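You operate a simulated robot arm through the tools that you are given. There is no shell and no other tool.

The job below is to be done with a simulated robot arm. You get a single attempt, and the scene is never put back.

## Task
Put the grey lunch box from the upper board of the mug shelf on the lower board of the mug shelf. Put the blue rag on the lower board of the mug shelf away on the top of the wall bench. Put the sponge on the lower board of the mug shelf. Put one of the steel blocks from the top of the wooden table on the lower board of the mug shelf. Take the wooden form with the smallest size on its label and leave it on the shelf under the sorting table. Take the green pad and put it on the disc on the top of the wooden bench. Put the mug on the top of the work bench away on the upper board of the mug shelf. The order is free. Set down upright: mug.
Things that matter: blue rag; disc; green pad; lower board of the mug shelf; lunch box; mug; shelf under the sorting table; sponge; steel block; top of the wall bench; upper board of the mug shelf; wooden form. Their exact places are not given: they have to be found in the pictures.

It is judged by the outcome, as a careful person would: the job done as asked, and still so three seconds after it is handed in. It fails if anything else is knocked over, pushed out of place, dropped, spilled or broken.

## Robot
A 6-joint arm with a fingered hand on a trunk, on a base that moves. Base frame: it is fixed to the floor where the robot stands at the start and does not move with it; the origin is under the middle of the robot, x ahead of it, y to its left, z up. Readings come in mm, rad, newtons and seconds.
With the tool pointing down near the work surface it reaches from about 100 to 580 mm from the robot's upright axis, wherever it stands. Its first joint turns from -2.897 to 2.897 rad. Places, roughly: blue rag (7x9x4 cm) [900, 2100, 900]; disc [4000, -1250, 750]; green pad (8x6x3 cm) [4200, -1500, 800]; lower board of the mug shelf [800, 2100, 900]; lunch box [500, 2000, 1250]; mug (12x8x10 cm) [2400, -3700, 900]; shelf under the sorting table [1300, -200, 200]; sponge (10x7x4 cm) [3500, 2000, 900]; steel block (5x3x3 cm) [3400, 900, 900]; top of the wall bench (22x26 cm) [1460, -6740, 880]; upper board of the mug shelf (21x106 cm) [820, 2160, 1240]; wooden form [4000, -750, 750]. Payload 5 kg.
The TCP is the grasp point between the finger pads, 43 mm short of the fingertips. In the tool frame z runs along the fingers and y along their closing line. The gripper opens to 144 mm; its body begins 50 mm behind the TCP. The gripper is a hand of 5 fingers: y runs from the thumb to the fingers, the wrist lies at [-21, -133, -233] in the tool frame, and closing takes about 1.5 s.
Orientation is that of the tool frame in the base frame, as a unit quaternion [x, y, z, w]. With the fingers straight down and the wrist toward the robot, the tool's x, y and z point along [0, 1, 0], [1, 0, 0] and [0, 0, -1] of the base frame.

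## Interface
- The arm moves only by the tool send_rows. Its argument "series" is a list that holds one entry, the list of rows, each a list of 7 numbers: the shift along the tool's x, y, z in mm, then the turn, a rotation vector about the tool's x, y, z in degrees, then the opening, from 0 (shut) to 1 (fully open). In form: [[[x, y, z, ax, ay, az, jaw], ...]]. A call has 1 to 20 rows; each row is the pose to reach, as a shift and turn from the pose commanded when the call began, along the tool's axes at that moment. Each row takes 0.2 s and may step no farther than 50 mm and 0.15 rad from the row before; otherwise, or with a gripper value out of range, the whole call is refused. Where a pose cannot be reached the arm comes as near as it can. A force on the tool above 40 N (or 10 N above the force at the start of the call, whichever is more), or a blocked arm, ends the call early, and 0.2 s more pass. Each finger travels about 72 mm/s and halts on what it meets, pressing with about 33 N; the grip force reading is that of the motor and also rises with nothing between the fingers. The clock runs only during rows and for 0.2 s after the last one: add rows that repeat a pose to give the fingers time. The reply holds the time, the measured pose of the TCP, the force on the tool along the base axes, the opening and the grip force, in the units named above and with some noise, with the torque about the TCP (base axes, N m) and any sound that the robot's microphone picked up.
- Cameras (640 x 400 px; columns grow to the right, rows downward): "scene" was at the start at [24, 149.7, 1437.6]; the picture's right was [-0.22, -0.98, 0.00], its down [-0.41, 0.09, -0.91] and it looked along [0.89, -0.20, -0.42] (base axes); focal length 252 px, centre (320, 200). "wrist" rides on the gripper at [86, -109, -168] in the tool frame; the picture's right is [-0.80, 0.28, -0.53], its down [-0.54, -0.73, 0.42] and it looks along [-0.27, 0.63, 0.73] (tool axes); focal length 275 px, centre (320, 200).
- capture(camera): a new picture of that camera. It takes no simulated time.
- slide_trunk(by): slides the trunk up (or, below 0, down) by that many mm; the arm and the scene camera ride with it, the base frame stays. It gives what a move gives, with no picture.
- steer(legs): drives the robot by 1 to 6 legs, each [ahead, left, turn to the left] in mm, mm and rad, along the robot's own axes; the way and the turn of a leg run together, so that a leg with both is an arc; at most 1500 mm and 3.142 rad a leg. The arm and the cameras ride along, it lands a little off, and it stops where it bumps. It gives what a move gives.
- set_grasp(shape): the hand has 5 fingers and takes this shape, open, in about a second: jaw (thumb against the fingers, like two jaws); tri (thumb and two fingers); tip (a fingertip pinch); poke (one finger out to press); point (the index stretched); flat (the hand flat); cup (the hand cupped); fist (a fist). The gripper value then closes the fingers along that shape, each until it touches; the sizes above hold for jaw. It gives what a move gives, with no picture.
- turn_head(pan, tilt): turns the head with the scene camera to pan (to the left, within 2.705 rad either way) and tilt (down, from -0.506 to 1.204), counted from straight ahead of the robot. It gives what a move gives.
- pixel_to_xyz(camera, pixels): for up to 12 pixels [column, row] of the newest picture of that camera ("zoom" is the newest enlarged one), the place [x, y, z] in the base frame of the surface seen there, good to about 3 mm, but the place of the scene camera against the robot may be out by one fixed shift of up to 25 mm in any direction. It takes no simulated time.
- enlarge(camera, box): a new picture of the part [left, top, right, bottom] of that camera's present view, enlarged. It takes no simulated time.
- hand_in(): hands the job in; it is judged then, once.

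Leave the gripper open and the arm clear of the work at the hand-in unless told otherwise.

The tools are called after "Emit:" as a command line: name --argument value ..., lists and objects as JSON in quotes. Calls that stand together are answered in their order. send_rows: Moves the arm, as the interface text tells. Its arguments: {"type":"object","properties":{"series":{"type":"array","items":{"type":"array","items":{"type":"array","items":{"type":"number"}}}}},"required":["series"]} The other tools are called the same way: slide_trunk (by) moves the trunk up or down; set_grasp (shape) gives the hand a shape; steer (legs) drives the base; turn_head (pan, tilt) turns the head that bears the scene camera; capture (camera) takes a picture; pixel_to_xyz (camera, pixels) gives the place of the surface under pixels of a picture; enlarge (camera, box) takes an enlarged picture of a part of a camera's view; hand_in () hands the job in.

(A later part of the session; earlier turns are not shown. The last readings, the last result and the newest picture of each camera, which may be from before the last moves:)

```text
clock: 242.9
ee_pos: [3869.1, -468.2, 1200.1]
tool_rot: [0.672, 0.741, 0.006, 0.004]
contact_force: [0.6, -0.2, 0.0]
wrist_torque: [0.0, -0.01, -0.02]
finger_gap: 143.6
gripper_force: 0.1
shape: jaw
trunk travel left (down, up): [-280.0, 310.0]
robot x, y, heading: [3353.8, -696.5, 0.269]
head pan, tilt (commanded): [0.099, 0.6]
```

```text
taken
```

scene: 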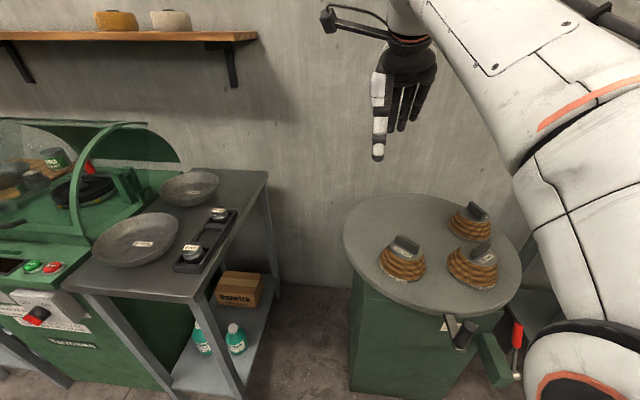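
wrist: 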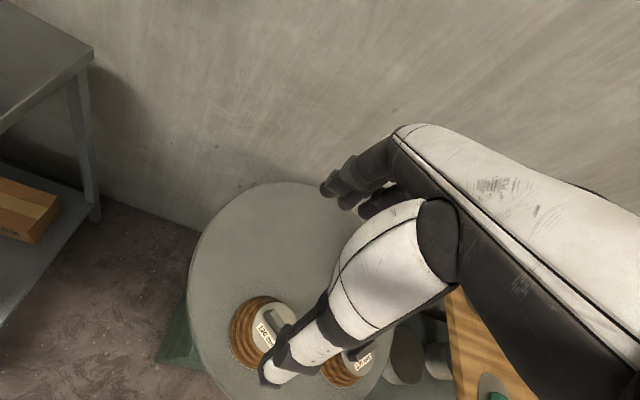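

I rotate the hand 32° about its axis, partly close it (≈65 mm), and shift above the handle.

Emit:
send_rows --series '[[[-20, 5, 0, 0, 0, 7, 0.8], [-40, 10, 0, 0, 0, 14, 0.6], [-60, 15, 0, 0, 0, 21, 0.45], [-80, 20, 0, 0, 0, 27, 0.45], [-97.7, 24.5, 0, 0, 0, 32.3, 0.45], [-97.7, 24.5, 0, 0, 0, 32.3, 0.45], [-97.7, 24.5, 0, 0, 0, 32.3, 0.45]]]'

Emit:
capture --camera "wrist"

Emit:
capture --camera "scene"

```text
clock: 244.5
ee_pos: [3902.5, -562.1, 1198.9]
tool_rot: [0.852, 0.523, 0.006, 0.001]
contact_force: [0.3, -0.9, -0.7]
wrist_torque: [0.03, -0.05, -0.02]
finger_gap: 65.1
gripper_force: 0.1
shape: jaw
trunk travel left (down, up): [-280.0, 310.0]
robot x, y, heading: [3352.0, -700.1, 0.268]
head pan, tilt (commanded): [0.099, 0.6]
```

```text
taken
```

wrist: 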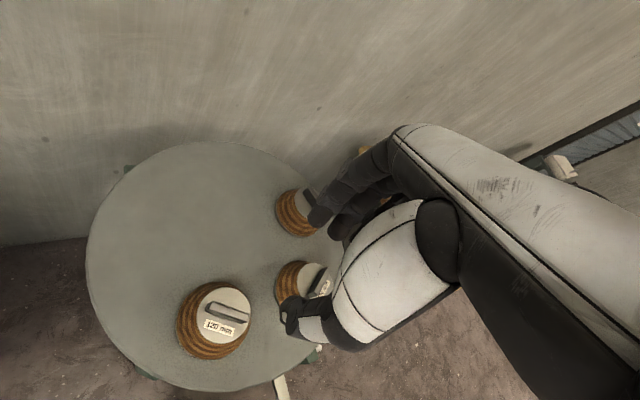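

```text
taken
```

scene: 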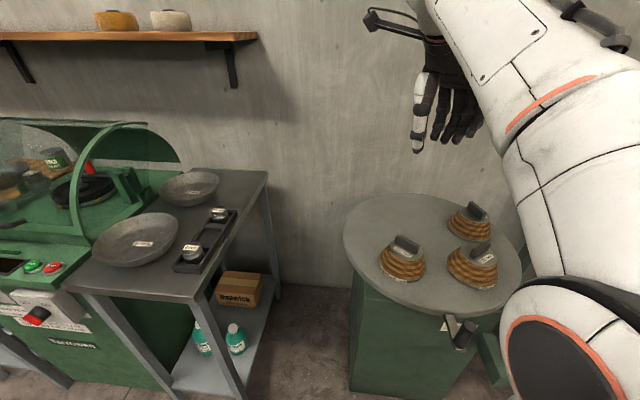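

The hand is turned. I measure the handle again in this view.

Emit:
enlarge --camera "wrist" --box '[165, 265, 285, 365]'

Emit:
pixel_to_xyz --camera "wrist" --pixels '[[209, 305], [247, 319], [228, 311], [229, 307], [227, 318], [218, 325], [240, 298], [205, 345], [240, 340], [295, 270], [310, 285]]'

```text
4.00 times, centred on (225, 315) of wrist
```

zoom: 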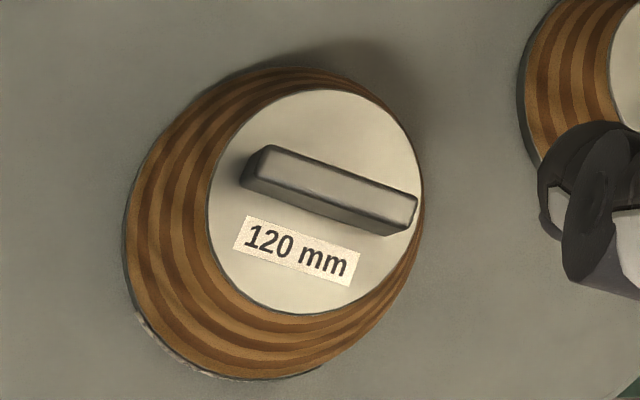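

```text
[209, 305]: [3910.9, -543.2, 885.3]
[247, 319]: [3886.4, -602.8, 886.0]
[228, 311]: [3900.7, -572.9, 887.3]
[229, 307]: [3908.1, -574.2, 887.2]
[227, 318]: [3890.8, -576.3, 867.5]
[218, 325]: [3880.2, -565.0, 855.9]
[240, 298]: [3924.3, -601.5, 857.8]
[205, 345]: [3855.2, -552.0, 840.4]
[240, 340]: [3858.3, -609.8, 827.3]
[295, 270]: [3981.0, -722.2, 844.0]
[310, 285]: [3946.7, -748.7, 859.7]
```

Handle center is 2 mm off along the closing line: fine. I lower the trunk 230 mm, then check.

Emit:
slide_trunk --by -230

Emit:
capture --camera "wrist"

Emit:
capture --camera "scene"

```text
clock: 246.9
ee_pos: [3902.4, -562.9, 968.3]
tool_rot: [0.852, 0.523, 0.006, 0.0]
contact_force: [0.6, 0.0, -0.6]
wrist_torque: [-0.01, -0.02, 0.01]
finger_gap: 65.0
gripper_force: 0.1
shape: jaw
trunk travel left (down, up): [-50.0, 540.0]
robot x, y, heading: [3349.5, -696.6, 0.274]
head pan, tilt (commanded): [0.099, 0.6]
```

```text
taken
```

wrist: 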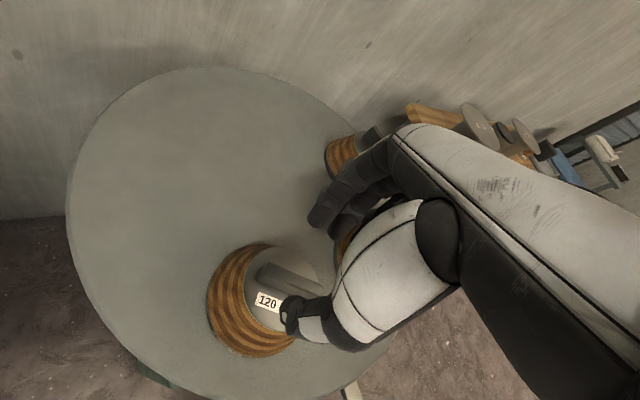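

```text
taken
```

scene: 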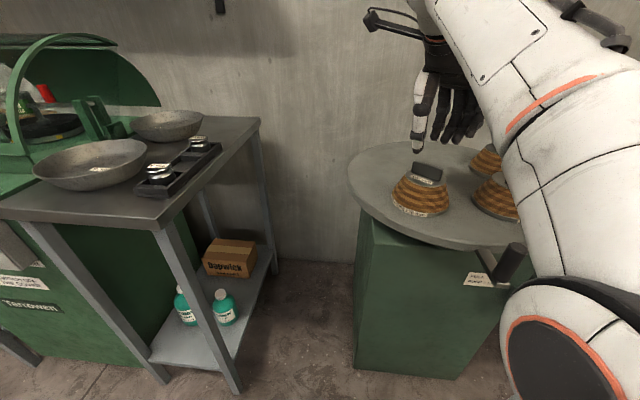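

I lower the hand 62 mm in small steps so the fingertips straddle the handle.

Emit:
send_rows --series '[[[0, 2, 15, 0, 0, 0, 0.45], [0, 2, 30, 0, 0, 0, 0.45], [0, 2, 45, 0, 0, 0, 0.45], [0, 2, 54, 0, 0, 0, 0.45], [0, 2, 60, 0, 0, 0, 0.45], [0, 2, 64, 0, 0, 0, 0.45], [0, 2, 64, 0, 0, 0, 0.45]]]'

Emit:
capture --camera "wrist"

Emit:
enlarge --camera "scene" --box '[360, 90, 500, 230]'

```text
clock: 248.5
ee_pos: [3905.3, -564.2, 906.0]
tool_rot: [0.851, 0.525, 0.006, 0.001]
contact_force: [-0.3, 0.0, 0.2]
wrist_torque: [0.0, -0.02, -0.01]
finger_gap: 65.2
gripper_force: 0.0
shape: jaw
trunk travel left (down, up): [-50.0, 540.0]
robot x, y, heading: [3354.6, -702.4, 0.27]
head pan, tilt (commanded): [0.099, 0.6]
```

```text
taken
```

wrist: 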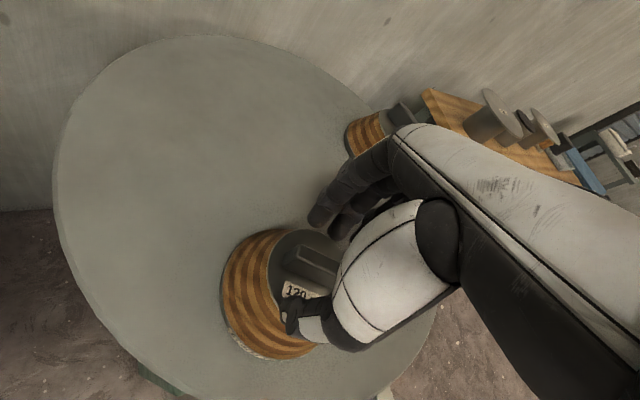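

```text
2.86 times, centred on (430, 160) of scene
```

zoom: 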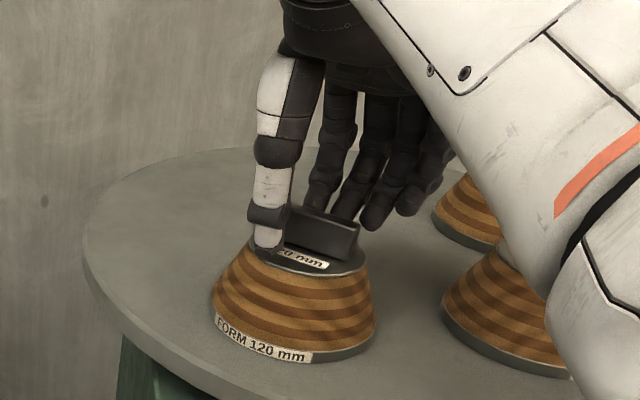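

I check the thumb against the blade ends in this zoomed frame.

Emit:
pixel_to_xyz --camera "zoom" --pixels '[[268, 245], [268, 235], [290, 225], [355, 232], [325, 220], [325, 240], [318, 205], [347, 213], [372, 222], [405, 208], [300, 262], [250, 250]]'

```text
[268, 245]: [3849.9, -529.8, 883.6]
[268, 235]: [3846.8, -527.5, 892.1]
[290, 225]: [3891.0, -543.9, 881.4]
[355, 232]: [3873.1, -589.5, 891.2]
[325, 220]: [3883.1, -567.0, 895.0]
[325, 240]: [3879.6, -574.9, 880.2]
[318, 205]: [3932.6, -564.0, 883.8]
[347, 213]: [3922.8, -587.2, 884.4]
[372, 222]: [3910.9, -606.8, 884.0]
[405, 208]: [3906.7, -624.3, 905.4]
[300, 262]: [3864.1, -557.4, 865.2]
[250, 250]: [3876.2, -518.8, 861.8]
```

I shift 8 mm along the blade to center it and close.

Emit:
send_rows --series '[[[-8, 0, 2, 0, 0, 0, 0.45], [-8, 0, 2, 0, 0, 0, 0.35], [-8, 0, 2, 0, 0, 0, 0.2], [-8, 0, 2, 0, 0, 0, 0.1], [-8, 0, 2, 0, 0, 0, 0], [-8, 0, 2, 0, 0, 0, 0], [-8, 0, 2, 0, 0, 0, 0], [-8, 0, 2, 0, 0, 0, 0]]]'

Emit:
capture --camera "wrist"

Emit:
enlarge --camera "scene" --box '[360, 90, 500, 230]'

```text
clock: 250.3
ee_pos: [3902.0, -571.2, 903.6]
tool_rot: [0.851, 0.524, 0.006, 0.001]
contact_force: [-0.8, -0.5, -0.3]
wrist_torque: [0.01, -0.04, 0.08]
finger_gap: 9.4
gripper_force: 33.4
shape: jaw
trunk travel left (down, up): [-50.0, 540.0]
robot x, y, heading: [3350.9, -699.8, 0.271]
head pan, tilt (commanded): [0.099, 0.6]
```

```text
taken
```

wrist: 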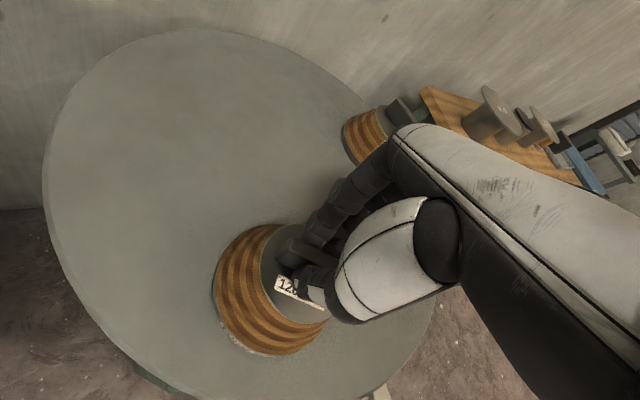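

```text
2.86 times, centred on (430, 160) of scene
```

zoom: 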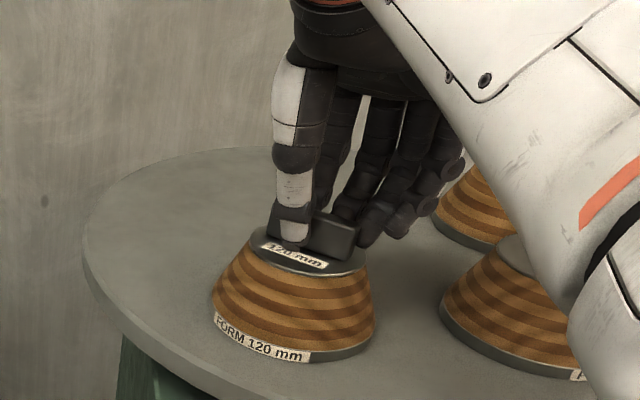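

Closed on the blade (gap 9 mm, 33 N). I lift 30 mm slowly and check that it holds and the turntable stays.

Emit:
send_rows --series '[[[0, 0, -4, 0, 0, 0, 0], [0, 0, -9, 0, 0, 0, 0], [0, 0, -16, 0, 0, 0, 0], [0, 0, -24, 0, 0, 0, 0], [0, 0, -32, 0, 0, 0, 0], [0, 0, -32, 0, 0, 0, 0]]]'

Emit:
capture --camera "wrist"

Emit:
enlarge --camera "scene" --box '[360, 90, 500, 230]'

```text
clock: 251.7
ee_pos: [3901.1, -571.4, 934.7]
tool_rot: [0.852, 0.524, 0.005, 0.002]
contact_force: [-0.3, -0.1, -6.0]
wrist_torque: [0.03, -0.01, 0.01]
finger_gap: 8.6
gripper_force: 33.5
shape: jaw
trunk travel left (down, up): [-50.0, 540.0]
robot x, y, heading: [3351.2, -698.7, 0.271]
head pan, tilt (commanded): [0.099, 0.6]
```

```text
taken
```

wrist: 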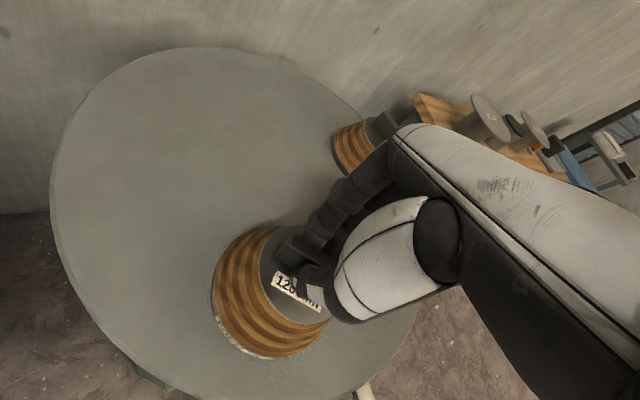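

```text
2.86 times, centred on (430, 160) of scene
```

zoom: 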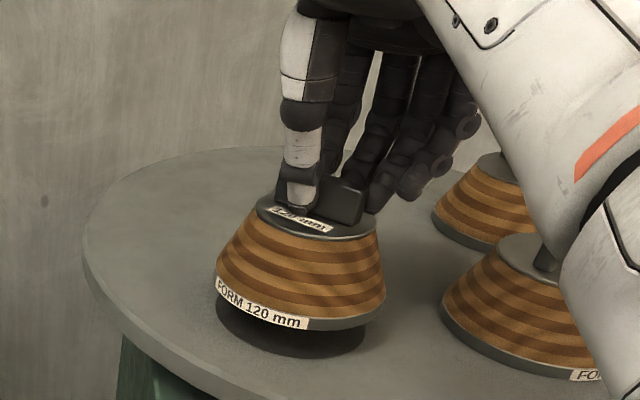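

It holds level, about 0.6 kg. I raise the trunk 200 mm, back off 500 mm, and turn around to face the sorting table's east side.

Emit:
slide_trunk --by 200

Emit:
steer --legs '[[-500, 0, 0], [0, 0, 3.13], [100, -1050, 0]]'

Emit:
turn_head --pan 0.1 --tilt 0.55

Emit:
capture --camera "scene"

Emit:
capture --camera "wrist"

```text
clock: 253.8
ee_pos: [3900.1, -571.8, 1133.8]
tool_rot: [0.852, 0.524, 0.005, 0.001]
contact_force: [0.0, -0.2, -5.7]
wrist_torque: [0.01, -0.03, -0.01]
finger_gap: 8.4
gripper_force: 33.1
shape: jaw
trunk travel left (down, up): [-250.0, 340.0]
robot x, y, heading: [3345.2, -699.3, 0.274]
head pan, tilt (commanded): [0.099, 0.6]
```

```text
clock: 269.0
ee_pos: [2016.0, 105.8, 1133.1]
tool_rot: [-0.488, 0.873, 0.002, -0.006]
contact_force: [-0.4, -0.5, -5.4]
wrist_torque: [0.0, 0.07, 0.0]
finger_gap: 8.5
gripper_force: 33.3
shape: jaw
trunk travel left (down, up): [-250.0, 340.0]
robot x, y, heading: [2573.3, 188.6, -2.953]
head pan, tilt (commanded): [0.099, 0.6]
```

```text
clock: 269.7
ee_pos: [2017.3, 106.8, 1134.3]
tool_rot: [-0.487, 0.873, 0.002, -0.004]
contact_force: [-1.1, 0.4, -6.1]
wrist_torque: [-0.03, 0.03, 0.01]
finger_gap: 8.6
gripper_force: 33.3
shape: jaw
trunk travel left (down, up): [-250.0, 340.0]
robot x, y, heading: [2575.2, 188.8, -2.953]
head pan, tilt (commanded): [0.099, 0.55]
```

```text
taken
```

scene: 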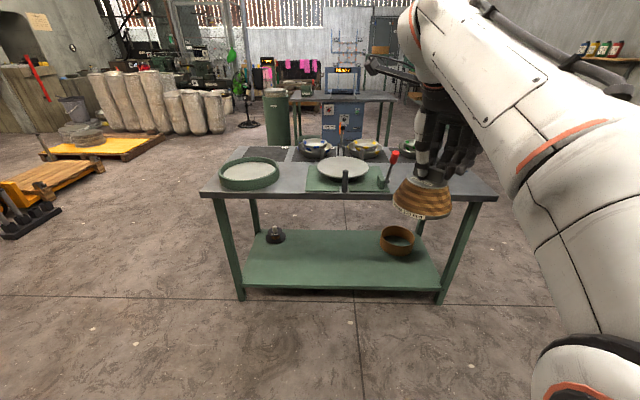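

```text
taken
```

wrist: 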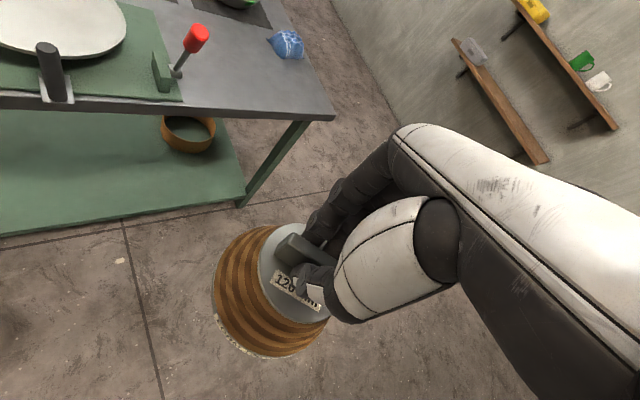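

I query the table's east edge, the shelf and the items on it.

Emit:
pixel_to_xyz --camera "scene" --pixels '[[245, 286], [440, 288], [340, 285], [340, 262], [202, 192], [495, 195], [345, 197], [395, 252], [275, 242], [340, 235], [240, 296], [345, 188]]'

```text
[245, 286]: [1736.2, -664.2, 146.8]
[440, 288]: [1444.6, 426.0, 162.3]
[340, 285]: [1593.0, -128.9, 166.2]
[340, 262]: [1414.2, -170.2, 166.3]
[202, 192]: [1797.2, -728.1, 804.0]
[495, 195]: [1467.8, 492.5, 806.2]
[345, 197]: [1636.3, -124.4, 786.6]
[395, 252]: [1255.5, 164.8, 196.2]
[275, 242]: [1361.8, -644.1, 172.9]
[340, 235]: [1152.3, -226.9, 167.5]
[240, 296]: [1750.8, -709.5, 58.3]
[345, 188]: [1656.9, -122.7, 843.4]
```

Shelf east edge is at u≈1505; the free spot is around u≈1400, v≈−500 between ring and spool. I turn the hand back straight (−42°), then test the low reach here in free space.

Emit:
send_rows --series '[[[0, 0, 0, 0, 0, -7, 0], [0, 0, 0, 0, 0, -14, 0], [0, 0, 0, 0, 0, -21, 0], [0, 0, 0, 0, 0, -28, 0], [0, 0, 0, 0, 0, -35, 0], [0, 0, 0, 0, 0, -42.5, 0], [0, 0, 0, 0, 0, -42.5, 0]]]'

Emit:
slide_trunk --by -250

Emit:
capture --camera "wrist"

```text
clock: 271.3
ee_pos: [2015.4, 108.1, 1134.2]
tool_rot: [0.772, -0.636, -0.004, 0.005]
contact_force: [0.5, -0.8, -5.5]
wrist_torque: [-0.02, -0.01, 0.01]
finger_gap: 8.2
gripper_force: 32.7
shape: jaw
trunk travel left (down, up): [-250.0, 340.0]
robot x, y, heading: [2573.5, 185.4, -2.954]
head pan, tilt (commanded): [0.099, 0.55]
```

```text
clock: 273.9
ee_pos: [2017.4, 107.0, 884.2]
tool_rot: [0.771, -0.637, -0.004, 0.006]
contact_force: [0.0, 0.8, -6.0]
wrist_torque: [-0.04, 0.03, -0.01]
finger_gap: 8.3
gripper_force: 32.9
shape: jaw
trunk travel left (down, up): [0.0, 590.0]
robot x, y, heading: [2573.1, 186.4, -2.953]
head pan, tilt (commanded): [0.099, 0.55]
```

```text
taken
```

wrist: 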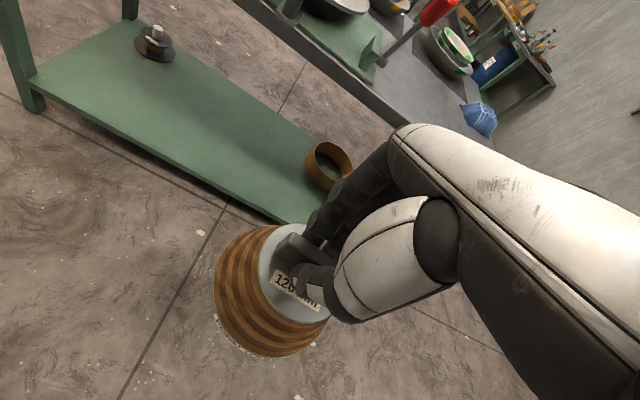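

Wrist view shows shelf and form. I lower the arm 300 mm here as a reach test.

Emit:
send_rows --series '[[[0, 0, 45, 0, 0, 0, 0], [0, 0, 90, 0, 0, 0, 0], [0, 0, 135, 0, 0, 0, 0], [0, 0, 180, 0, 0, 0, 0], [0, 0, 225, 0, 0, 0, 0], [0, 0, 265, 0, 0, 0, 0], [0, 0, 300, 0, 0, 0, 0], [0, 0, 300, 0, 0, 0, 0]]]'

Emit:
capture --camera "scene"

```text
clock: 275.6
ee_pos: [2013.9, 105.7, 585.6]
tool_rot: [0.771, -0.637, -0.003, 0.005]
contact_force: [-0.5, 0.2, -6.3]
wrist_torque: [-0.03, -0.01, 0.02]
finger_gap: 8.4
gripper_force: 32.5
shape: jaw
trunk travel left (down, up): [0.0, 590.0]
robot x, y, heading: [2573.6, 191.7, -2.957]
head pan, tilt (commanded): [0.099, 0.55]
```

```text
taken
```

scene: 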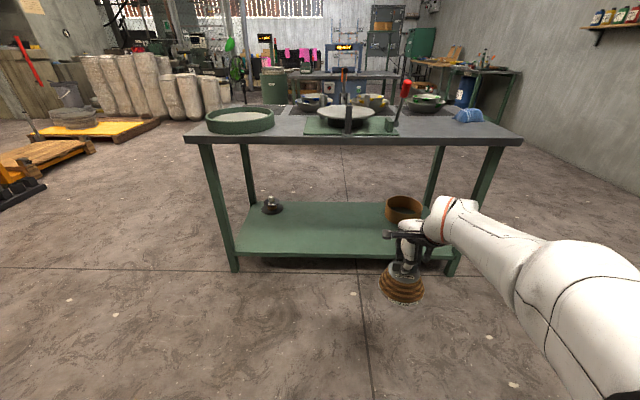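

The arm reaches down well. I continue to z≈330.

Emit:
send_rows --series '[[[0, 0, 45, 0, 0, 0, 0], [0, 0, 90, 0, 0, 0, 0], [0, 0, 135, 0, 0, 0, 0], [0, 0, 180, 0, 0, 0, 0], [0, 0, 220, 0, 0, 0, 0], [0, 0, 250, 0, 0, 0, 0], [0, 0, 250, 0, 0, 0, 0]]]'

Emit:
capture --camera "scene"

Emit:
capture --camera "wrist"

```text
clock: 277.2
ee_pos: [2020.0, 103.3, 329.9]
tool_rot: [0.824, -0.565, -0.032, -0.027]
contact_force: [-3.6, 5.5, -5.0]
wrist_torque: [-0.2, -0.07, -0.12]
finger_gap: 8.2
gripper_force: 33.0
shape: jaw
trunk travel left (down, up): [0.0, 590.0]
robot x, y, heading: [2572.8, 187.3, -2.954]
head pan, tilt (commanded): [0.099, 0.55]
```

```text
taken
```

scene: 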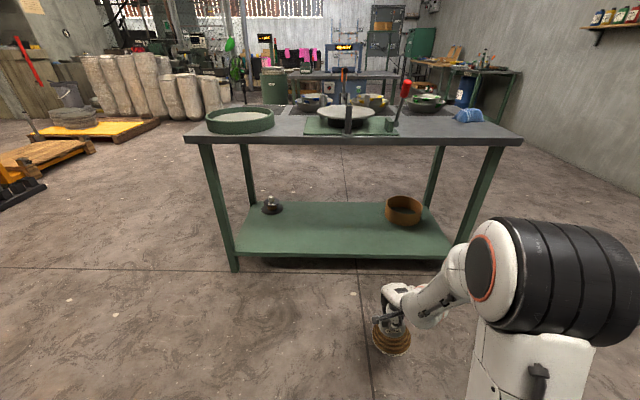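

```text
taken
```

wrist: 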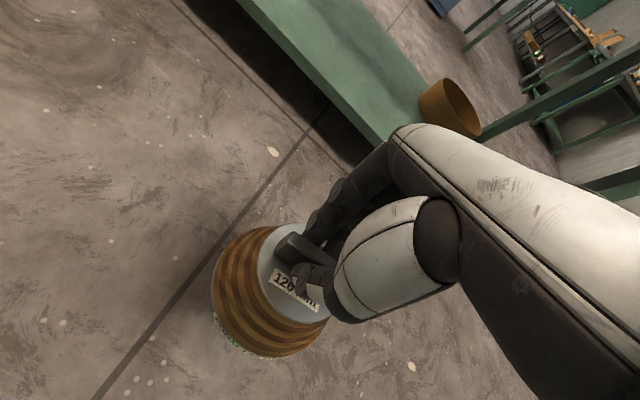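

The measured orientation deviates (arm near a limit). I hold to see whether it settles.

Emit:
send_rows --series '[[[0, 0, 0, 0, 0, 0, 0], [0, 0, 0, 0, 0, 0, 0], [0, 0, 0, 0, 0, 0, 0]]]'

Emit:
enlarge --camera "scene" --box '[340, 200, 640, 400]'

```text
clock: 278.1
ee_pos: [2011.7, 105.5, 334.9]
tool_rot: [0.771, -0.637, -0.004, 0.005]
contact_force: [-0.6, -0.1, -6.2]
wrist_torque: [-0.01, 0.01, 0.06]
finger_gap: 8.3
gripper_force: 33.5
shape: jaw
trunk travel left (down, up): [0.0, 590.0]
robot x, y, heading: [2577.6, 188.7, -2.956]
head pan, tilt (commanded): [0.099, 0.55]
```

```text
2.00 times, centred on (490, 300) of scene
```

zoom: 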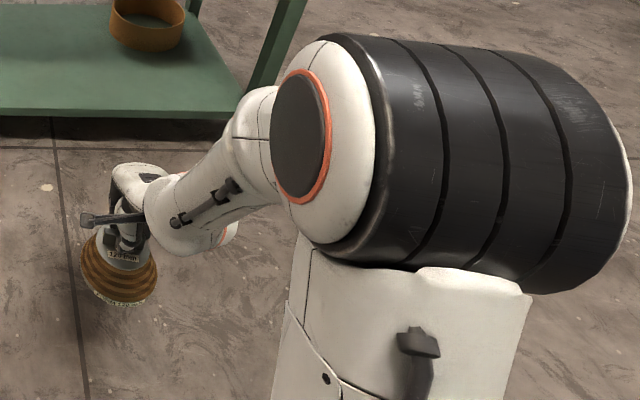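

It settled: z=335, upright. I query points along the forearm to check clearance under the table edge (u≈1546).

Emit:
pixel_to_xyz --camera "zoom" --pixels '[[250, 150], [215, 190], [190, 240], [140, 180], [230, 235], [120, 280], [300, 135], [260, 90], [225, 140], [160, 200], [90, 220], [230, 270]]'

```text
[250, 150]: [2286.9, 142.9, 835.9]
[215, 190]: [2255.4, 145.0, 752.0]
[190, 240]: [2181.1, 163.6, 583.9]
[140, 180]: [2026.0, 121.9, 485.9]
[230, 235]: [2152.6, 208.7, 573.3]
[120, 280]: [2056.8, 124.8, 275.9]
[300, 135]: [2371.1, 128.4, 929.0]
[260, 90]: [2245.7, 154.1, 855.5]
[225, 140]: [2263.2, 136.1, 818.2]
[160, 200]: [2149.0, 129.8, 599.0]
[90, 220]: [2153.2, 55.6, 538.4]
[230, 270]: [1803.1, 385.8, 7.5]
```

Forearm stays ≥190 mm behind the tool at table height, so placing at u≈1400 leaves ~45 mm. I align the heading and drive toward the table by 430 mm first, aiming at v≈−420 (away from the black post at v≈−547).

Emit:
steer --legs '[[0, 0, 0.074], [400, -40, 0]]'

Emit:
capture --camera "scene"

Emit:
capture --camera "wrist"

```text
clock: 281.0
ee_pos: [1627.3, 0.6, 335.0]
tool_rot: [0.796, -0.605, -0.003, 0.005]
contact_force: [-0.4, -0.3, -6.6]
wrist_torque: [-0.05, 0.0, -0.04]
finger_gap: 8.4
gripper_force: 32.8
shape: jaw
trunk travel left (down, up): [0.0, 590.0]
robot x, y, heading: [2180.6, 122.5, -2.878]
head pan, tilt (commanded): [0.099, 0.55]
```

```text
taken
```

scene: 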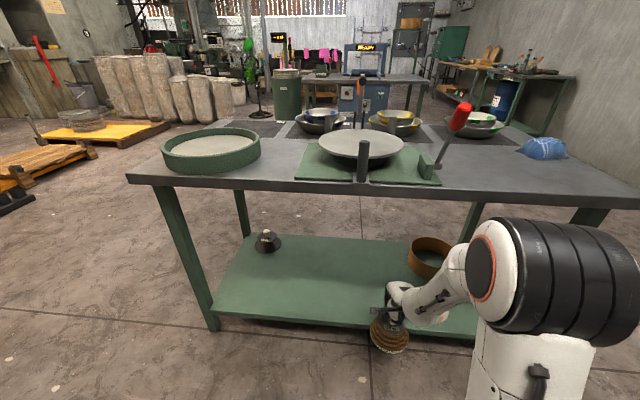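

```text
taken
```

wrist: 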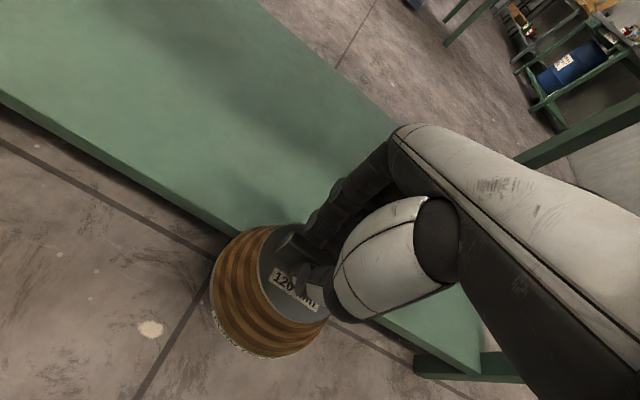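

I query the shelf surface and edge from the wrist view.

Emit:
pixel_to_xyz --camera "wrist" --pixels '[[100, 80], [200, 150], [260, 200], [100, 145], [200, 207], [240, 232], [100, 155], [300, 100], [420, 300], [400, 318]]'

Emit:
pixel_to_xyz --camera "scene" --pixels '[[480, 265], [440, 290], [415, 300], [470, 235], [362, 175], [430, 180], [300, 310], [430, 250], [300, 190], [560, 205]]'

```text
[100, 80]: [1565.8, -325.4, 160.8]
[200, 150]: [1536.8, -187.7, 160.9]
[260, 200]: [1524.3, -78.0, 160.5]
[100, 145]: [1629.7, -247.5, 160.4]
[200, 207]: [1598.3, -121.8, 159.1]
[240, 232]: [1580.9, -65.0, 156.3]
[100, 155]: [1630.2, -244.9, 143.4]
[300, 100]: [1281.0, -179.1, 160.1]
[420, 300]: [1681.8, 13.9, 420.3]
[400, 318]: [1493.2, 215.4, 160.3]
```

```text
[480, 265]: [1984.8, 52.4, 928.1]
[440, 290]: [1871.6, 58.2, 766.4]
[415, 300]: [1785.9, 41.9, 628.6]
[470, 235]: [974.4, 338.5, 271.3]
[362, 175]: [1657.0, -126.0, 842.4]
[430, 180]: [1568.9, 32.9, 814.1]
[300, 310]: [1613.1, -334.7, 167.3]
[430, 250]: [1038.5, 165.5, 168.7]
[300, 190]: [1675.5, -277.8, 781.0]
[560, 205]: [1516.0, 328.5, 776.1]
```

Shelf z≈160.5, edge u≈1511. I drive 172 mm further so the form is above the shelf.

Emit:
steer --legs '[[172, 0, 0]]'

Emit:
capture --camera "scene"

Emit:
capture --camera "wrist"

```text
clock: 282.5
ee_pos: [1462.4, -45.7, 334.6]
tool_rot: [0.796, -0.605, -0.003, 0.004]
contact_force: [-0.2, 0.5, -5.7]
wrist_torque: [-0.03, -0.01, -0.03]
finger_gap: 8.3
gripper_force: 33.2
shape: jaw
trunk travel left (down, up): [0.0, 590.0]
robot x, y, heading: [2018.8, 80.2, -2.876]
head pan, tilt (commanded): [0.099, 0.55]
```

```text
taken
```

scene: 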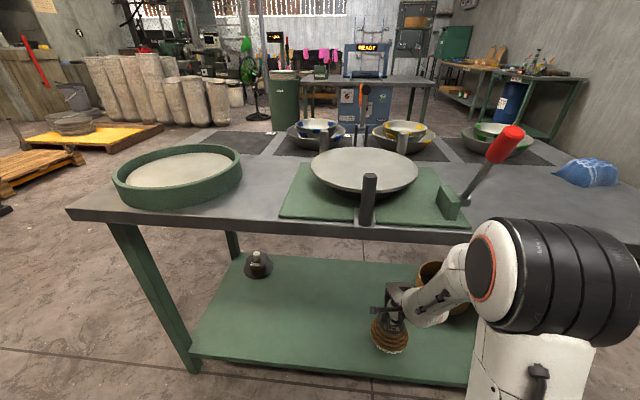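

```text
taken
```

wrist: 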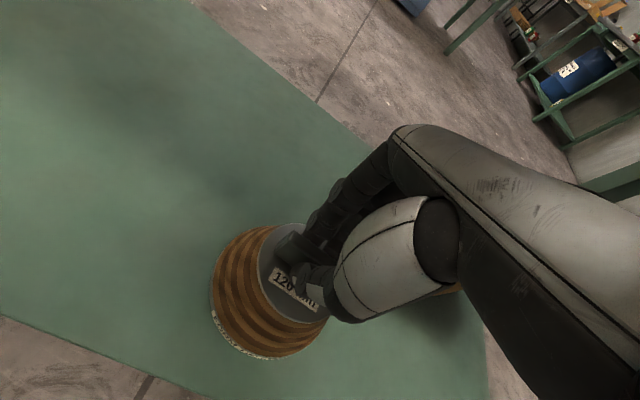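

Form is over the shelf. I lower 56 mm, then ease down.

Emit:
send_rows --series '[[[0, 0, 15, 0, 0, 0, 0], [0, 0, 30, 0, 0, 0, 0], [0, 0, 44, 0, 0, 0, 0], [0, 0, 53, 0, 0, 0, 0], [0, 0, 56, 0, 0, 0, 0], [0, 0, 56, 0, 0, 0, 0]]]'

Emit:
send_rows --series '[[[0, 0, 1.5, 0, 0, 0, 0], [0, 0, 3, 0, 0, 0, 0], [0, 0, 3, 0, 0, 0, 0]]]'

```text
clock: 283.9
ee_pos: [1456.8, -41.5, 285.9]
tool_rot: [0.797, -0.604, 0.002, 0.007]
contact_force: [0.0, -0.4, -6.5]
wrist_torque: [-0.06, 0.02, -0.01]
finger_gap: 8.3
gripper_force: 32.2
shape: jaw
out of reach, approached as far as the arm can: row 4, 5, 6
trunk travel left (down, up): [0.0, 590.0]
robot x, y, heading: [2016.2, 85.1, -2.88]
head pan, tilt (commanded): [0.099, 0.55]
```

```text
clock: 284.7
ee_pos: [1454.0, -40.1, 283.2]
tool_rot: [0.797, -0.604, 0.001, 0.005]
contact_force: [-0.4, -0.5, -6.3]
wrist_torque: [-0.02, 0.0, 0.01]
finger_gap: 8.5
gripper_force: 32.6
shape: jaw
out of reach, approached as far as the arm can: row 2, 3
trunk travel left (down, up): [0.0, 590.0]
robot x, y, heading: [2016.2, 80.7, -2.872]
head pan, tilt (commanded): [0.099, 0.55]
```

The arm is at its reach limit at z≈283. I pull the hand 25 mm back toward me, which gives a bit more downward reach.

Emit:
send_rows --series '[[[0, -8, -4, 0, 0, 0, 0], [0, -16, -6, 0, 0, 0, 0], [0, -25, -6, 0, 0, 0, 0], [0, -25, -6, 0, 0, 0, 0]]]'

```text
clock: 285.7
ee_pos: [1475.8, -31.2, 291.1]
tool_rot: [0.798, -0.603, 0.003, 0.006]
contact_force: [-0.1, -0.5, -6.0]
wrist_torque: [-0.02, 0.03, 0.0]
finger_gap: 8.4
gripper_force: 33.0
shape: jaw
out of reach, approached as far as the arm can: row 3, 4
trunk travel left (down, up): [0.0, 590.0]
robot x, y, heading: [2016.4, 79.3, -2.874]
head pan, tilt (commanded): [0.099, 0.55]
```

Pulling back made it worse: lower z needs a longer reach. I back the base off 45 mm, then extend the arm 60 mm forward and try lowering.

Emit:
steer --legs '[[-45, 0, 0]]'

Emit:
send_rows --series '[[[0, 20, 0, 0, 0, 0, 0], [0, 40, 0, 0, 0, 0, 0], [0, 60, 0, 0, 0, 0, 0], [0, 60, 0, 0, 0, 0, 0]]]'

```text
clock: 286.6
ee_pos: [1520.7, -19.7, 291.9]
tool_rot: [0.797, -0.603, 0.003, 0.006]
contact_force: [-1.0, -0.1, -6.5]
wrist_torque: [-0.01, 0.0, 0.01]
finger_gap: 8.3
gripper_force: 32.6
shape: jaw
trunk travel left (down, up): [0.0, 590.0]
robot x, y, heading: [2062.8, 91.9, -2.874]
head pan, tilt (commanded): [0.099, 0.55]
```

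```text
clock: 287.6
ee_pos: [1463.1, -35.1, 292.0]
tool_rot: [0.797, -0.603, 0.002, 0.005]
contact_force: [-0.2, 0.6, -5.8]
wrist_torque: [-0.03, 0.02, -0.02]
finger_gap: 8.2
gripper_force: 32.9
shape: jaw
trunk travel left (down, up): [0.0, 590.0]
robot x, y, heading: [2057.8, 91.2, -2.877]
head pan, tilt (commanded): [0.099, 0.55]
```

Reached at radius ~610. Now I lower 15 mm stepwise.

Emit:
send_rows --series '[[[0, 0, 5, 0, 0, 0, 0], [0, 0, 10, 0, 0, 0, 0], [0, 0, 14, 0, 0, 0, 0], [0, 0, 14, 0, 0, 0, 0]]]'

```text
clock: 288.6
ee_pos: [1462.1, -35.9, 278.9]
tool_rot: [0.797, -0.604, 0.003, 0.005]
contact_force: [0.2, 0.9, -6.6]
wrist_torque: [0.0, 0.03, -0.02]
finger_gap: 8.3
gripper_force: 32.9
shape: jaw
trunk travel left (down, up): [0.0, 590.0]
robot x, y, heading: [2062.2, 91.7, -2.871]
head pan, tilt (commanded): [0.099, 0.55]
```

It goes lower now (z=279). I continue in small steps to contact at about 274.

Emit:
send_rows --series '[[[0, 0, 2, 0, 0, 0, 0], [0, 0, 4, 0, 0, 0, 0], [0, 0, 4, 0, 0, 0, 0]]]'

```text
clock: 289.4
ee_pos: [1462.0, -35.3, 274.0]
tool_rot: [0.797, -0.603, 0.002, 0.006]
contact_force: [0.8, 0.7, -3.2]
wrist_torque: [-0.08, 0.04, -0.02]
finger_gap: 8.4
gripper_force: 33.2
shape: jaw
trunk travel left (down, up): [0.0, 590.0]
robot x, y, heading: [2058.2, 94.3, -2.873]
head pan, tilt (commanded): [0.099, 0.55]
```

Contact begins (weight reading dropped to 3 N). I lower 1.5 mm more, then open to about 60 mm.

Emit:
send_rows --series '[[[0, 0, 1.5, 0, 0, 0, 0], [0, 0, 1.5, 0, 0, 0, 0], [0, 0, 1.5, 0, 0, 0, 0.15], [0, 0, 1.5, 0, 0, 0, 0.3], [0, 0, 1.5, 0, 0, 0, 0.45], [0, 0, 1.5, 0, 0, 0, 0.5], [0, 0, 1.5, 0, 0, 0, 0.5]]]'

Emit:
capture --camera "wrist"

Emit:
capture --camera "scene"

```text
clock: 291.0
ee_pos: [1463.6, -35.6, 273.1]
tool_rot: [0.797, -0.604, 0.002, 0.006]
contact_force: [-0.5, 0.1, 0.6]
wrist_torque: [-0.02, 0.0, -0.01]
finger_gap: 71.4
gripper_force: 0.0
shape: jaw
trunk travel left (down, up): [0.0, 590.0]
robot x, y, heading: [2062.3, 92.6, -2.873]
head pan, tilt (commanded): [0.099, 0.55]
```

```text
taken
```

wrist: 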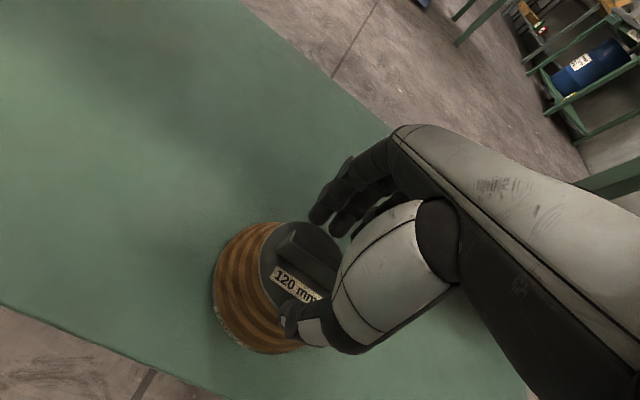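

```text
taken
```

scene: 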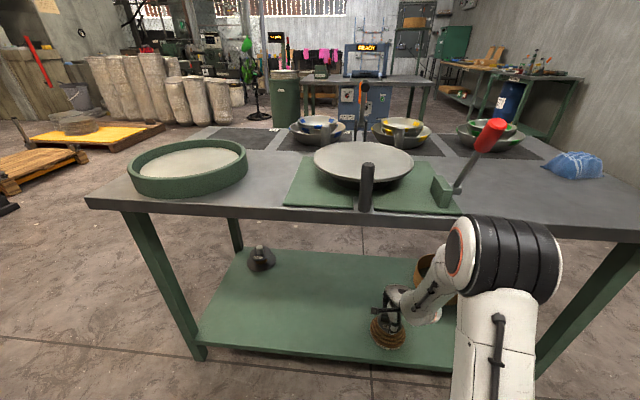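

Released; the form stands on the shelf. I raise 70 mm straight up, then back away.

Emit:
send_rows --series '[[[0, 0, -10, 0, 0, 0, 0.5], [0, 0, -25, 0, 0, 0, 0.5], [0, 0, -45, 0, 0, 0, 0.5], [0, 0, -70, 0, 0, 0, 0.5], [0, 0, -70, 0, 0, 0, 0.5]]]'

Emit:
capture --camera "wrist"

Emit:
steer --legs '[[-500, 0, 0]]'

Emit:
capture --camera "scene"

```text
clock: 292.2
ee_pos: [1463.7, -34.8, 342.7]
tool_rot: [0.797, -0.604, 0.002, 0.005]
contact_force: [-1.4, 0.8, 0.4]
wrist_torque: [-0.01, 0.03, -0.04]
finger_gap: 71.9
gripper_force: 0.1
shape: jaw
trunk travel left (down, up): [0.0, 590.0]
robot x, y, heading: [2061.0, 91.1, -2.879]
head pan, tilt (commanded): [0.099, 0.55]
```

```text
taken
```

wrist: 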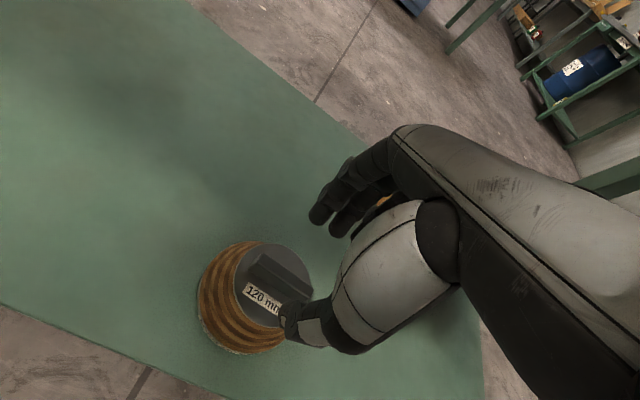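

```text
clock: 295.1
ee_pos: [1945.6, 94.0, 342.7]
tool_rot: [0.797, -0.604, 0.002, 0.006]
contact_force: [-1.1, -0.2, 1.2]
wrist_torque: [0.0, 0.0, 0.03]
finger_gap: 71.8
gripper_force: 0.1
shape: jaw
trunk travel left (down, up): [0.0, 590.0]
robot x, y, heading: [2540.1, 220.4, -2.872]
head pan, tilt (commanded): [0.099, 0.55]
```

```text
taken
```

scene: 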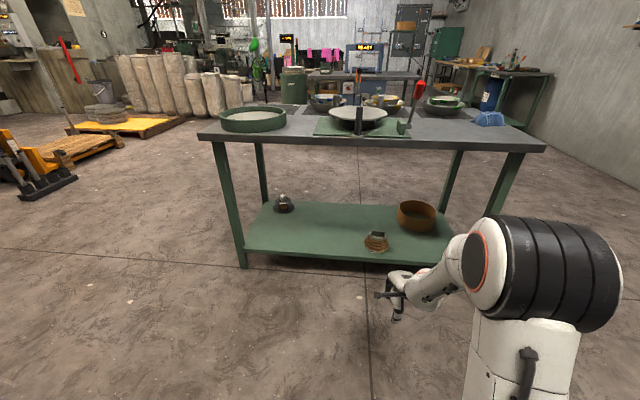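

The form stands well on the shelf. I bring the arm back up to its usual posture (z≈900), pulling back 50 mm.

Emit:
send_rows --series '[[[0, -10, -40, 0, 0, 0, 0.6], [0, -20, -80, 0, 0, 0, 0.7], [0, -30, -120, 0, 0, 0, 0.8], [0, -40, -160, 0, 0, 0, 1], [0, -50, -200, 0, 0, 0, 1], [0, -50, -240, 0, 0, 0, 1], [0, -50, -280, 0, 0, 0, 1], [0, -50, -320, 0, 0, 0, 1], [0, -50, -360, 0, 0, 0, 1], [0, -50, -400, 0, 0, 0, 1], [0, -50, -440, 0, 0, 0, 1], [0, -50, -480, 0, 0, 0, 1], [0, -50, -520, 0, 0, 0, 1], [0, -50, -555, 0, 0, 0, 1], [0, -50, -555, 0, 0, 0, 1]]]'

Emit:
capture --camera "scene"

```text
clock: 298.3
ee_pos: [1994.3, 113.1, 897.1]
tool_rot: [0.798, -0.603, 0.002, 0.006]
contact_force: [-0.5, 0.1, -0.9]
wrist_torque: [-0.01, 0.0, 0.0]
finger_gap: 143.9
gripper_force: 0.0
shape: jaw
trunk travel left (down, up): [0.0, 590.0]
robot x, y, heading: [2545.7, 220.3, -2.877]
head pan, tilt (commanded): [0.099, 0.55]
```

```text
taken
```

scene: 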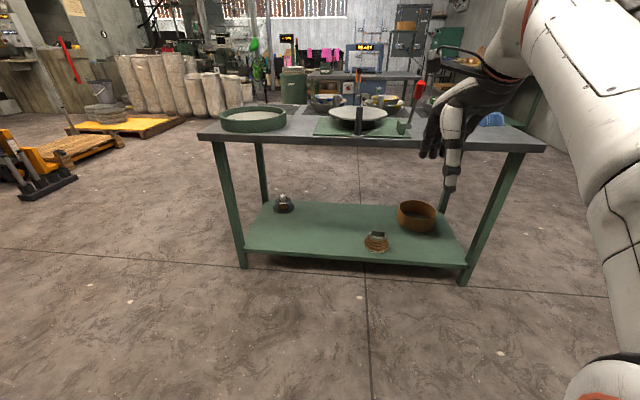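

Next the steel block on the wooden table to the east. I raise the trunk 300 mm and turn to face east.

Emit:
slide_trunk --by 300

Emit:
steer --legs '[[0, 0, 3.142], [150, 400, 0]]'

Emit:
turn_head --pan 0.15 --tilt 0.5

Emit:
capture --camera "scene"

Emit:
capture --camera "wrist"

```text
clock: 301.3
ee_pos: [1995.8, 112.7, 1196.3]
tool_rot: [0.797, -0.604, 0.002, 0.006]
contact_force: [0.2, -0.9, -0.8]
wrist_torque: [0.01, 0.01, -0.02]
finger_gap: 144.0
gripper_force: 0.0
shape: jaw
trunk travel left (down, up): [-300.0, 290.0]
robot x, y, heading: [2539.1, 224.1, -2.876]
head pan, tilt (commanded): [0.099, 0.55]
```

```text
refused: 3.142 is not a number from -3.14159 to 3.14159
```

```text
clock: 301.9
ee_pos: [1995.1, 113.4, 1196.6]
tool_rot: [0.797, -0.604, 0.002, 0.007]
contact_force: [-0.3, 0.1, -0.5]
wrist_torque: [0.02, 0.01, -0.04]
finger_gap: 143.8
gripper_force: 0.0
shape: jaw
trunk travel left (down, up): [-300.0, 290.0]
robot x, y, heading: [2540.8, 226.7, -2.876]
head pan, tilt (commanded): [0.15, 0.499]
```

```text
taken
```

scene: 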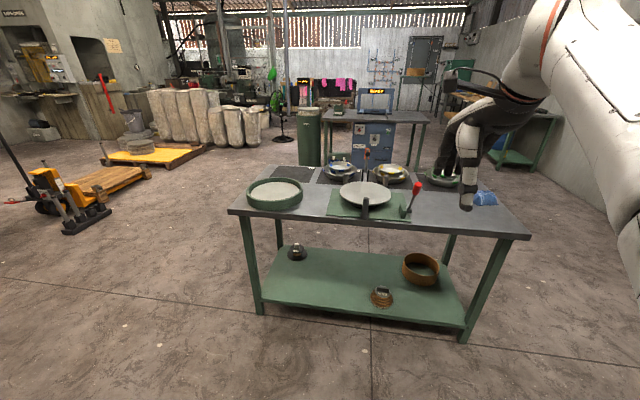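

```text
taken
```

wrist: 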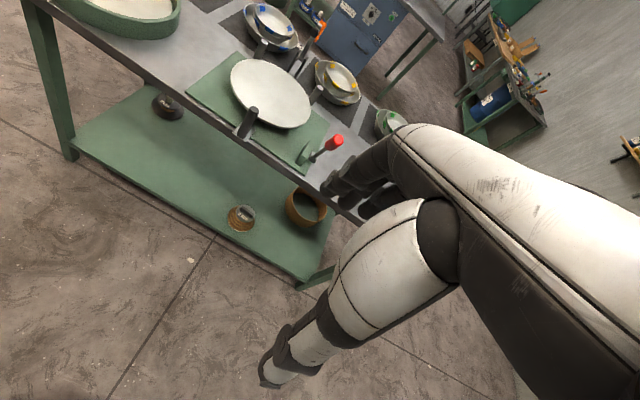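

The turn was refused by rounding; I repeat with 3.14 and then shift toward the wooden table.

Emit:
steer --legs '[[0, 0, 3.14], [150, 400, 0]]'

Emit:
capture --camera "scene"

Emit:
capture --camera "wrist"

```text
clock: 312.0
ee_pos: [3098.2, 790.6, 1197.3]
tool_rot: [0.58, 0.815, 0.006, -0.001]
contact_force: [0.2, -0.7, 1.2]
wrist_torque: [0.05, 0.01, -0.01]
finger_gap: 144.0
gripper_force: 0.1
shape: jaw
trunk travel left (down, up): [-300.0, 290.0]
robot x, y, heading: [2560.7, 649.4, 0.324]
head pan, tilt (commanded): [0.15, 0.499]
```

```text
taken
```

scene: 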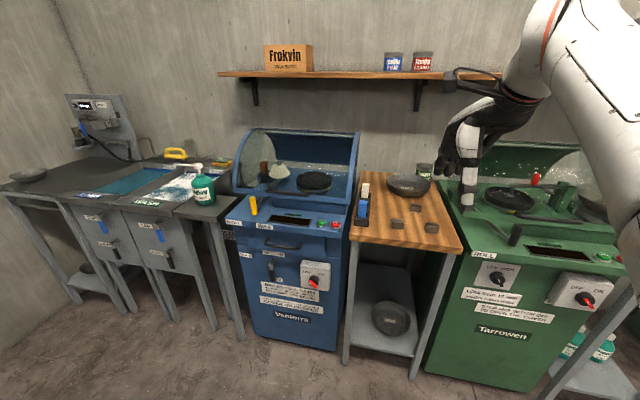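

```text
taken
```

wrist: 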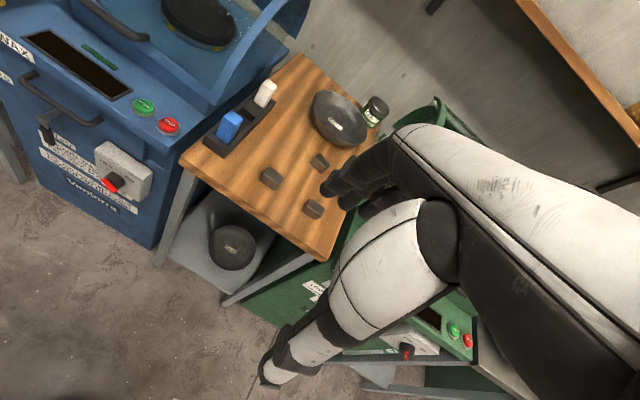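

Three steel blocks on the wooden table at wrist pixels (271,179), (319,162), (313,209). I enlarge and query them.

Emit:
enlarge --camera "wrist" --box '[180, 60, 400, 260]'

Emit:
pixel_to_xyz --camera "wrist" --pixels '[[271, 177], [319, 161], [313, 208], [262, 178], [272, 169], [281, 178], [272, 189], [240, 180], [200, 150], [325, 250], [265, 120], [335, 120]]'

```text
2.00 times, centred on (290, 160) of wrist
```

zoom: 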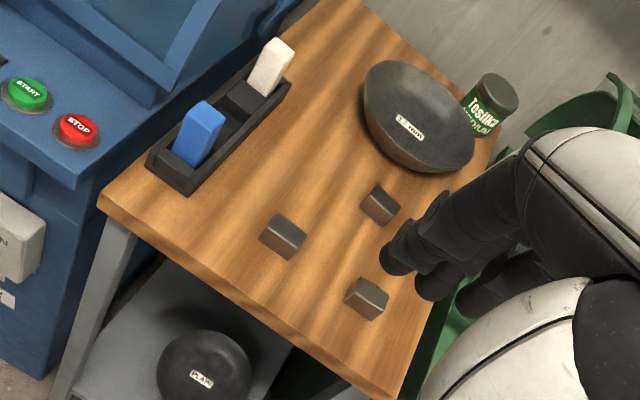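

```text
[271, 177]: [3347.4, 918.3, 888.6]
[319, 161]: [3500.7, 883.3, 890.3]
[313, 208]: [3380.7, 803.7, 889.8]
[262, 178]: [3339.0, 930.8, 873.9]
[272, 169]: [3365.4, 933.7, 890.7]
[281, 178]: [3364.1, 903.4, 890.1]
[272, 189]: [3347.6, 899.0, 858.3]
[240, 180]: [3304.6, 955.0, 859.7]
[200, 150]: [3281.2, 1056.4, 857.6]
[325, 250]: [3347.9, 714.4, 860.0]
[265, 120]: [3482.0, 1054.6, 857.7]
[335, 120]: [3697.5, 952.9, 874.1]
```

Table top z≈859, block tops ≈889.5. I take the front-left block at (3348, 918), well separated. I correct the heading and move the hand closer above it.

Emit:
steer --legs '[[0, 0, -0.062], [200, 60, 0]]'

Emit:
capture --camera "wrist"

Emit:
capture --camera "scene"

```text
clock: 314.1
ee_pos: [3282.6, 864.0, 1197.0]
tool_rot: [0.606, 0.795, 0.005, -0.002]
contact_force: [0.0, -0.2, 0.5]
wrist_torque: [0.05, 0.03, -0.01]
finger_gap: 143.7
gripper_force: 0.2
shape: jaw
trunk travel left (down, up): [-300.0, 290.0]
robot x, y, heading: [2735.3, 758.3, 0.256]
head pan, tilt (commanded): [0.15, 0.499]
```

```text
taken
```

wrist: 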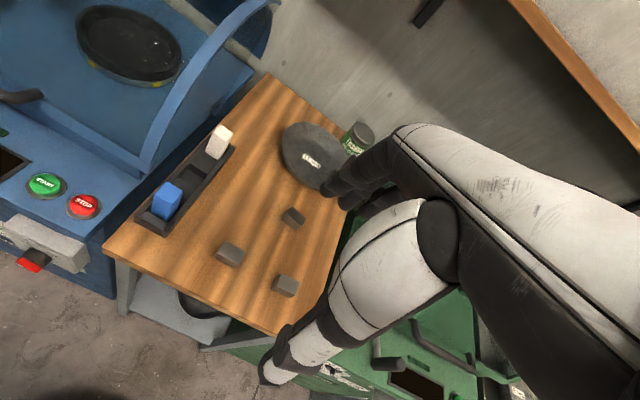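

```text
taken
```

scene: 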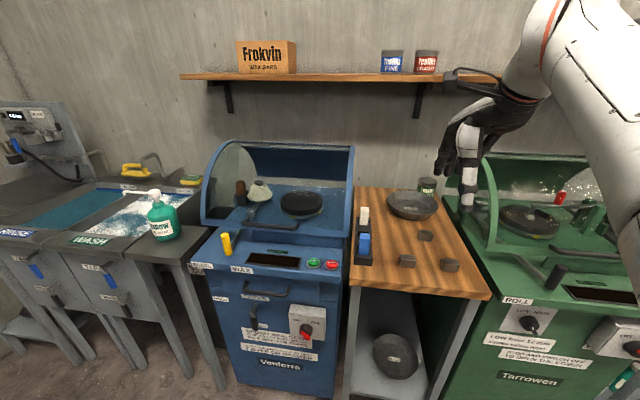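

I check the neighbouring machine parts near the hand's path (blue lid edge, start/stop buttons, green lid and lever) and the block corners.

Emit:
pixel_to_xyz --camera "scene" --pixels '[[350, 200], [345, 235], [332, 264], [313, 262], [364, 245], [480, 210], [475, 165], [555, 275], [407, 260], [452, 265], [425, 236], [370, 285]]'

Emit:
enlarge --camera "wrist" --box '[190, 190, 330, 310]'

```text
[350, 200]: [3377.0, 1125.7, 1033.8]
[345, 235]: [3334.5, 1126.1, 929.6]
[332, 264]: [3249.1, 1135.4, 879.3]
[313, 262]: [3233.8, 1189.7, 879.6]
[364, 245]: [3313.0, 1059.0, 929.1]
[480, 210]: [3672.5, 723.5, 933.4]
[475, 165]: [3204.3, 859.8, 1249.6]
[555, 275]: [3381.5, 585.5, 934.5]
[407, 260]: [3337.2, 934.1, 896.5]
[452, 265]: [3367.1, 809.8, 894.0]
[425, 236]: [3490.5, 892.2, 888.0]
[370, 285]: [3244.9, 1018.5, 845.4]
```

```text
3.33 times, centred on (260, 250) of wrist
```

zoom: 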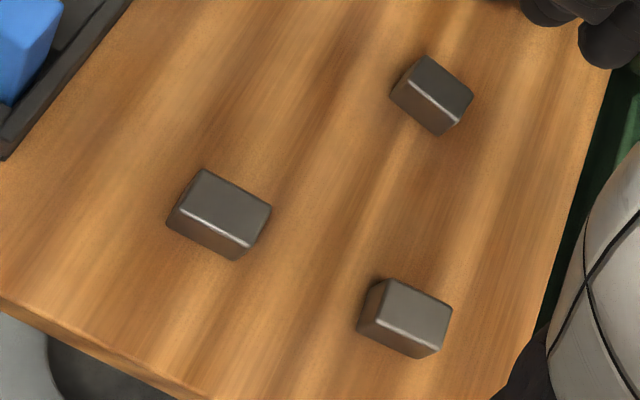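

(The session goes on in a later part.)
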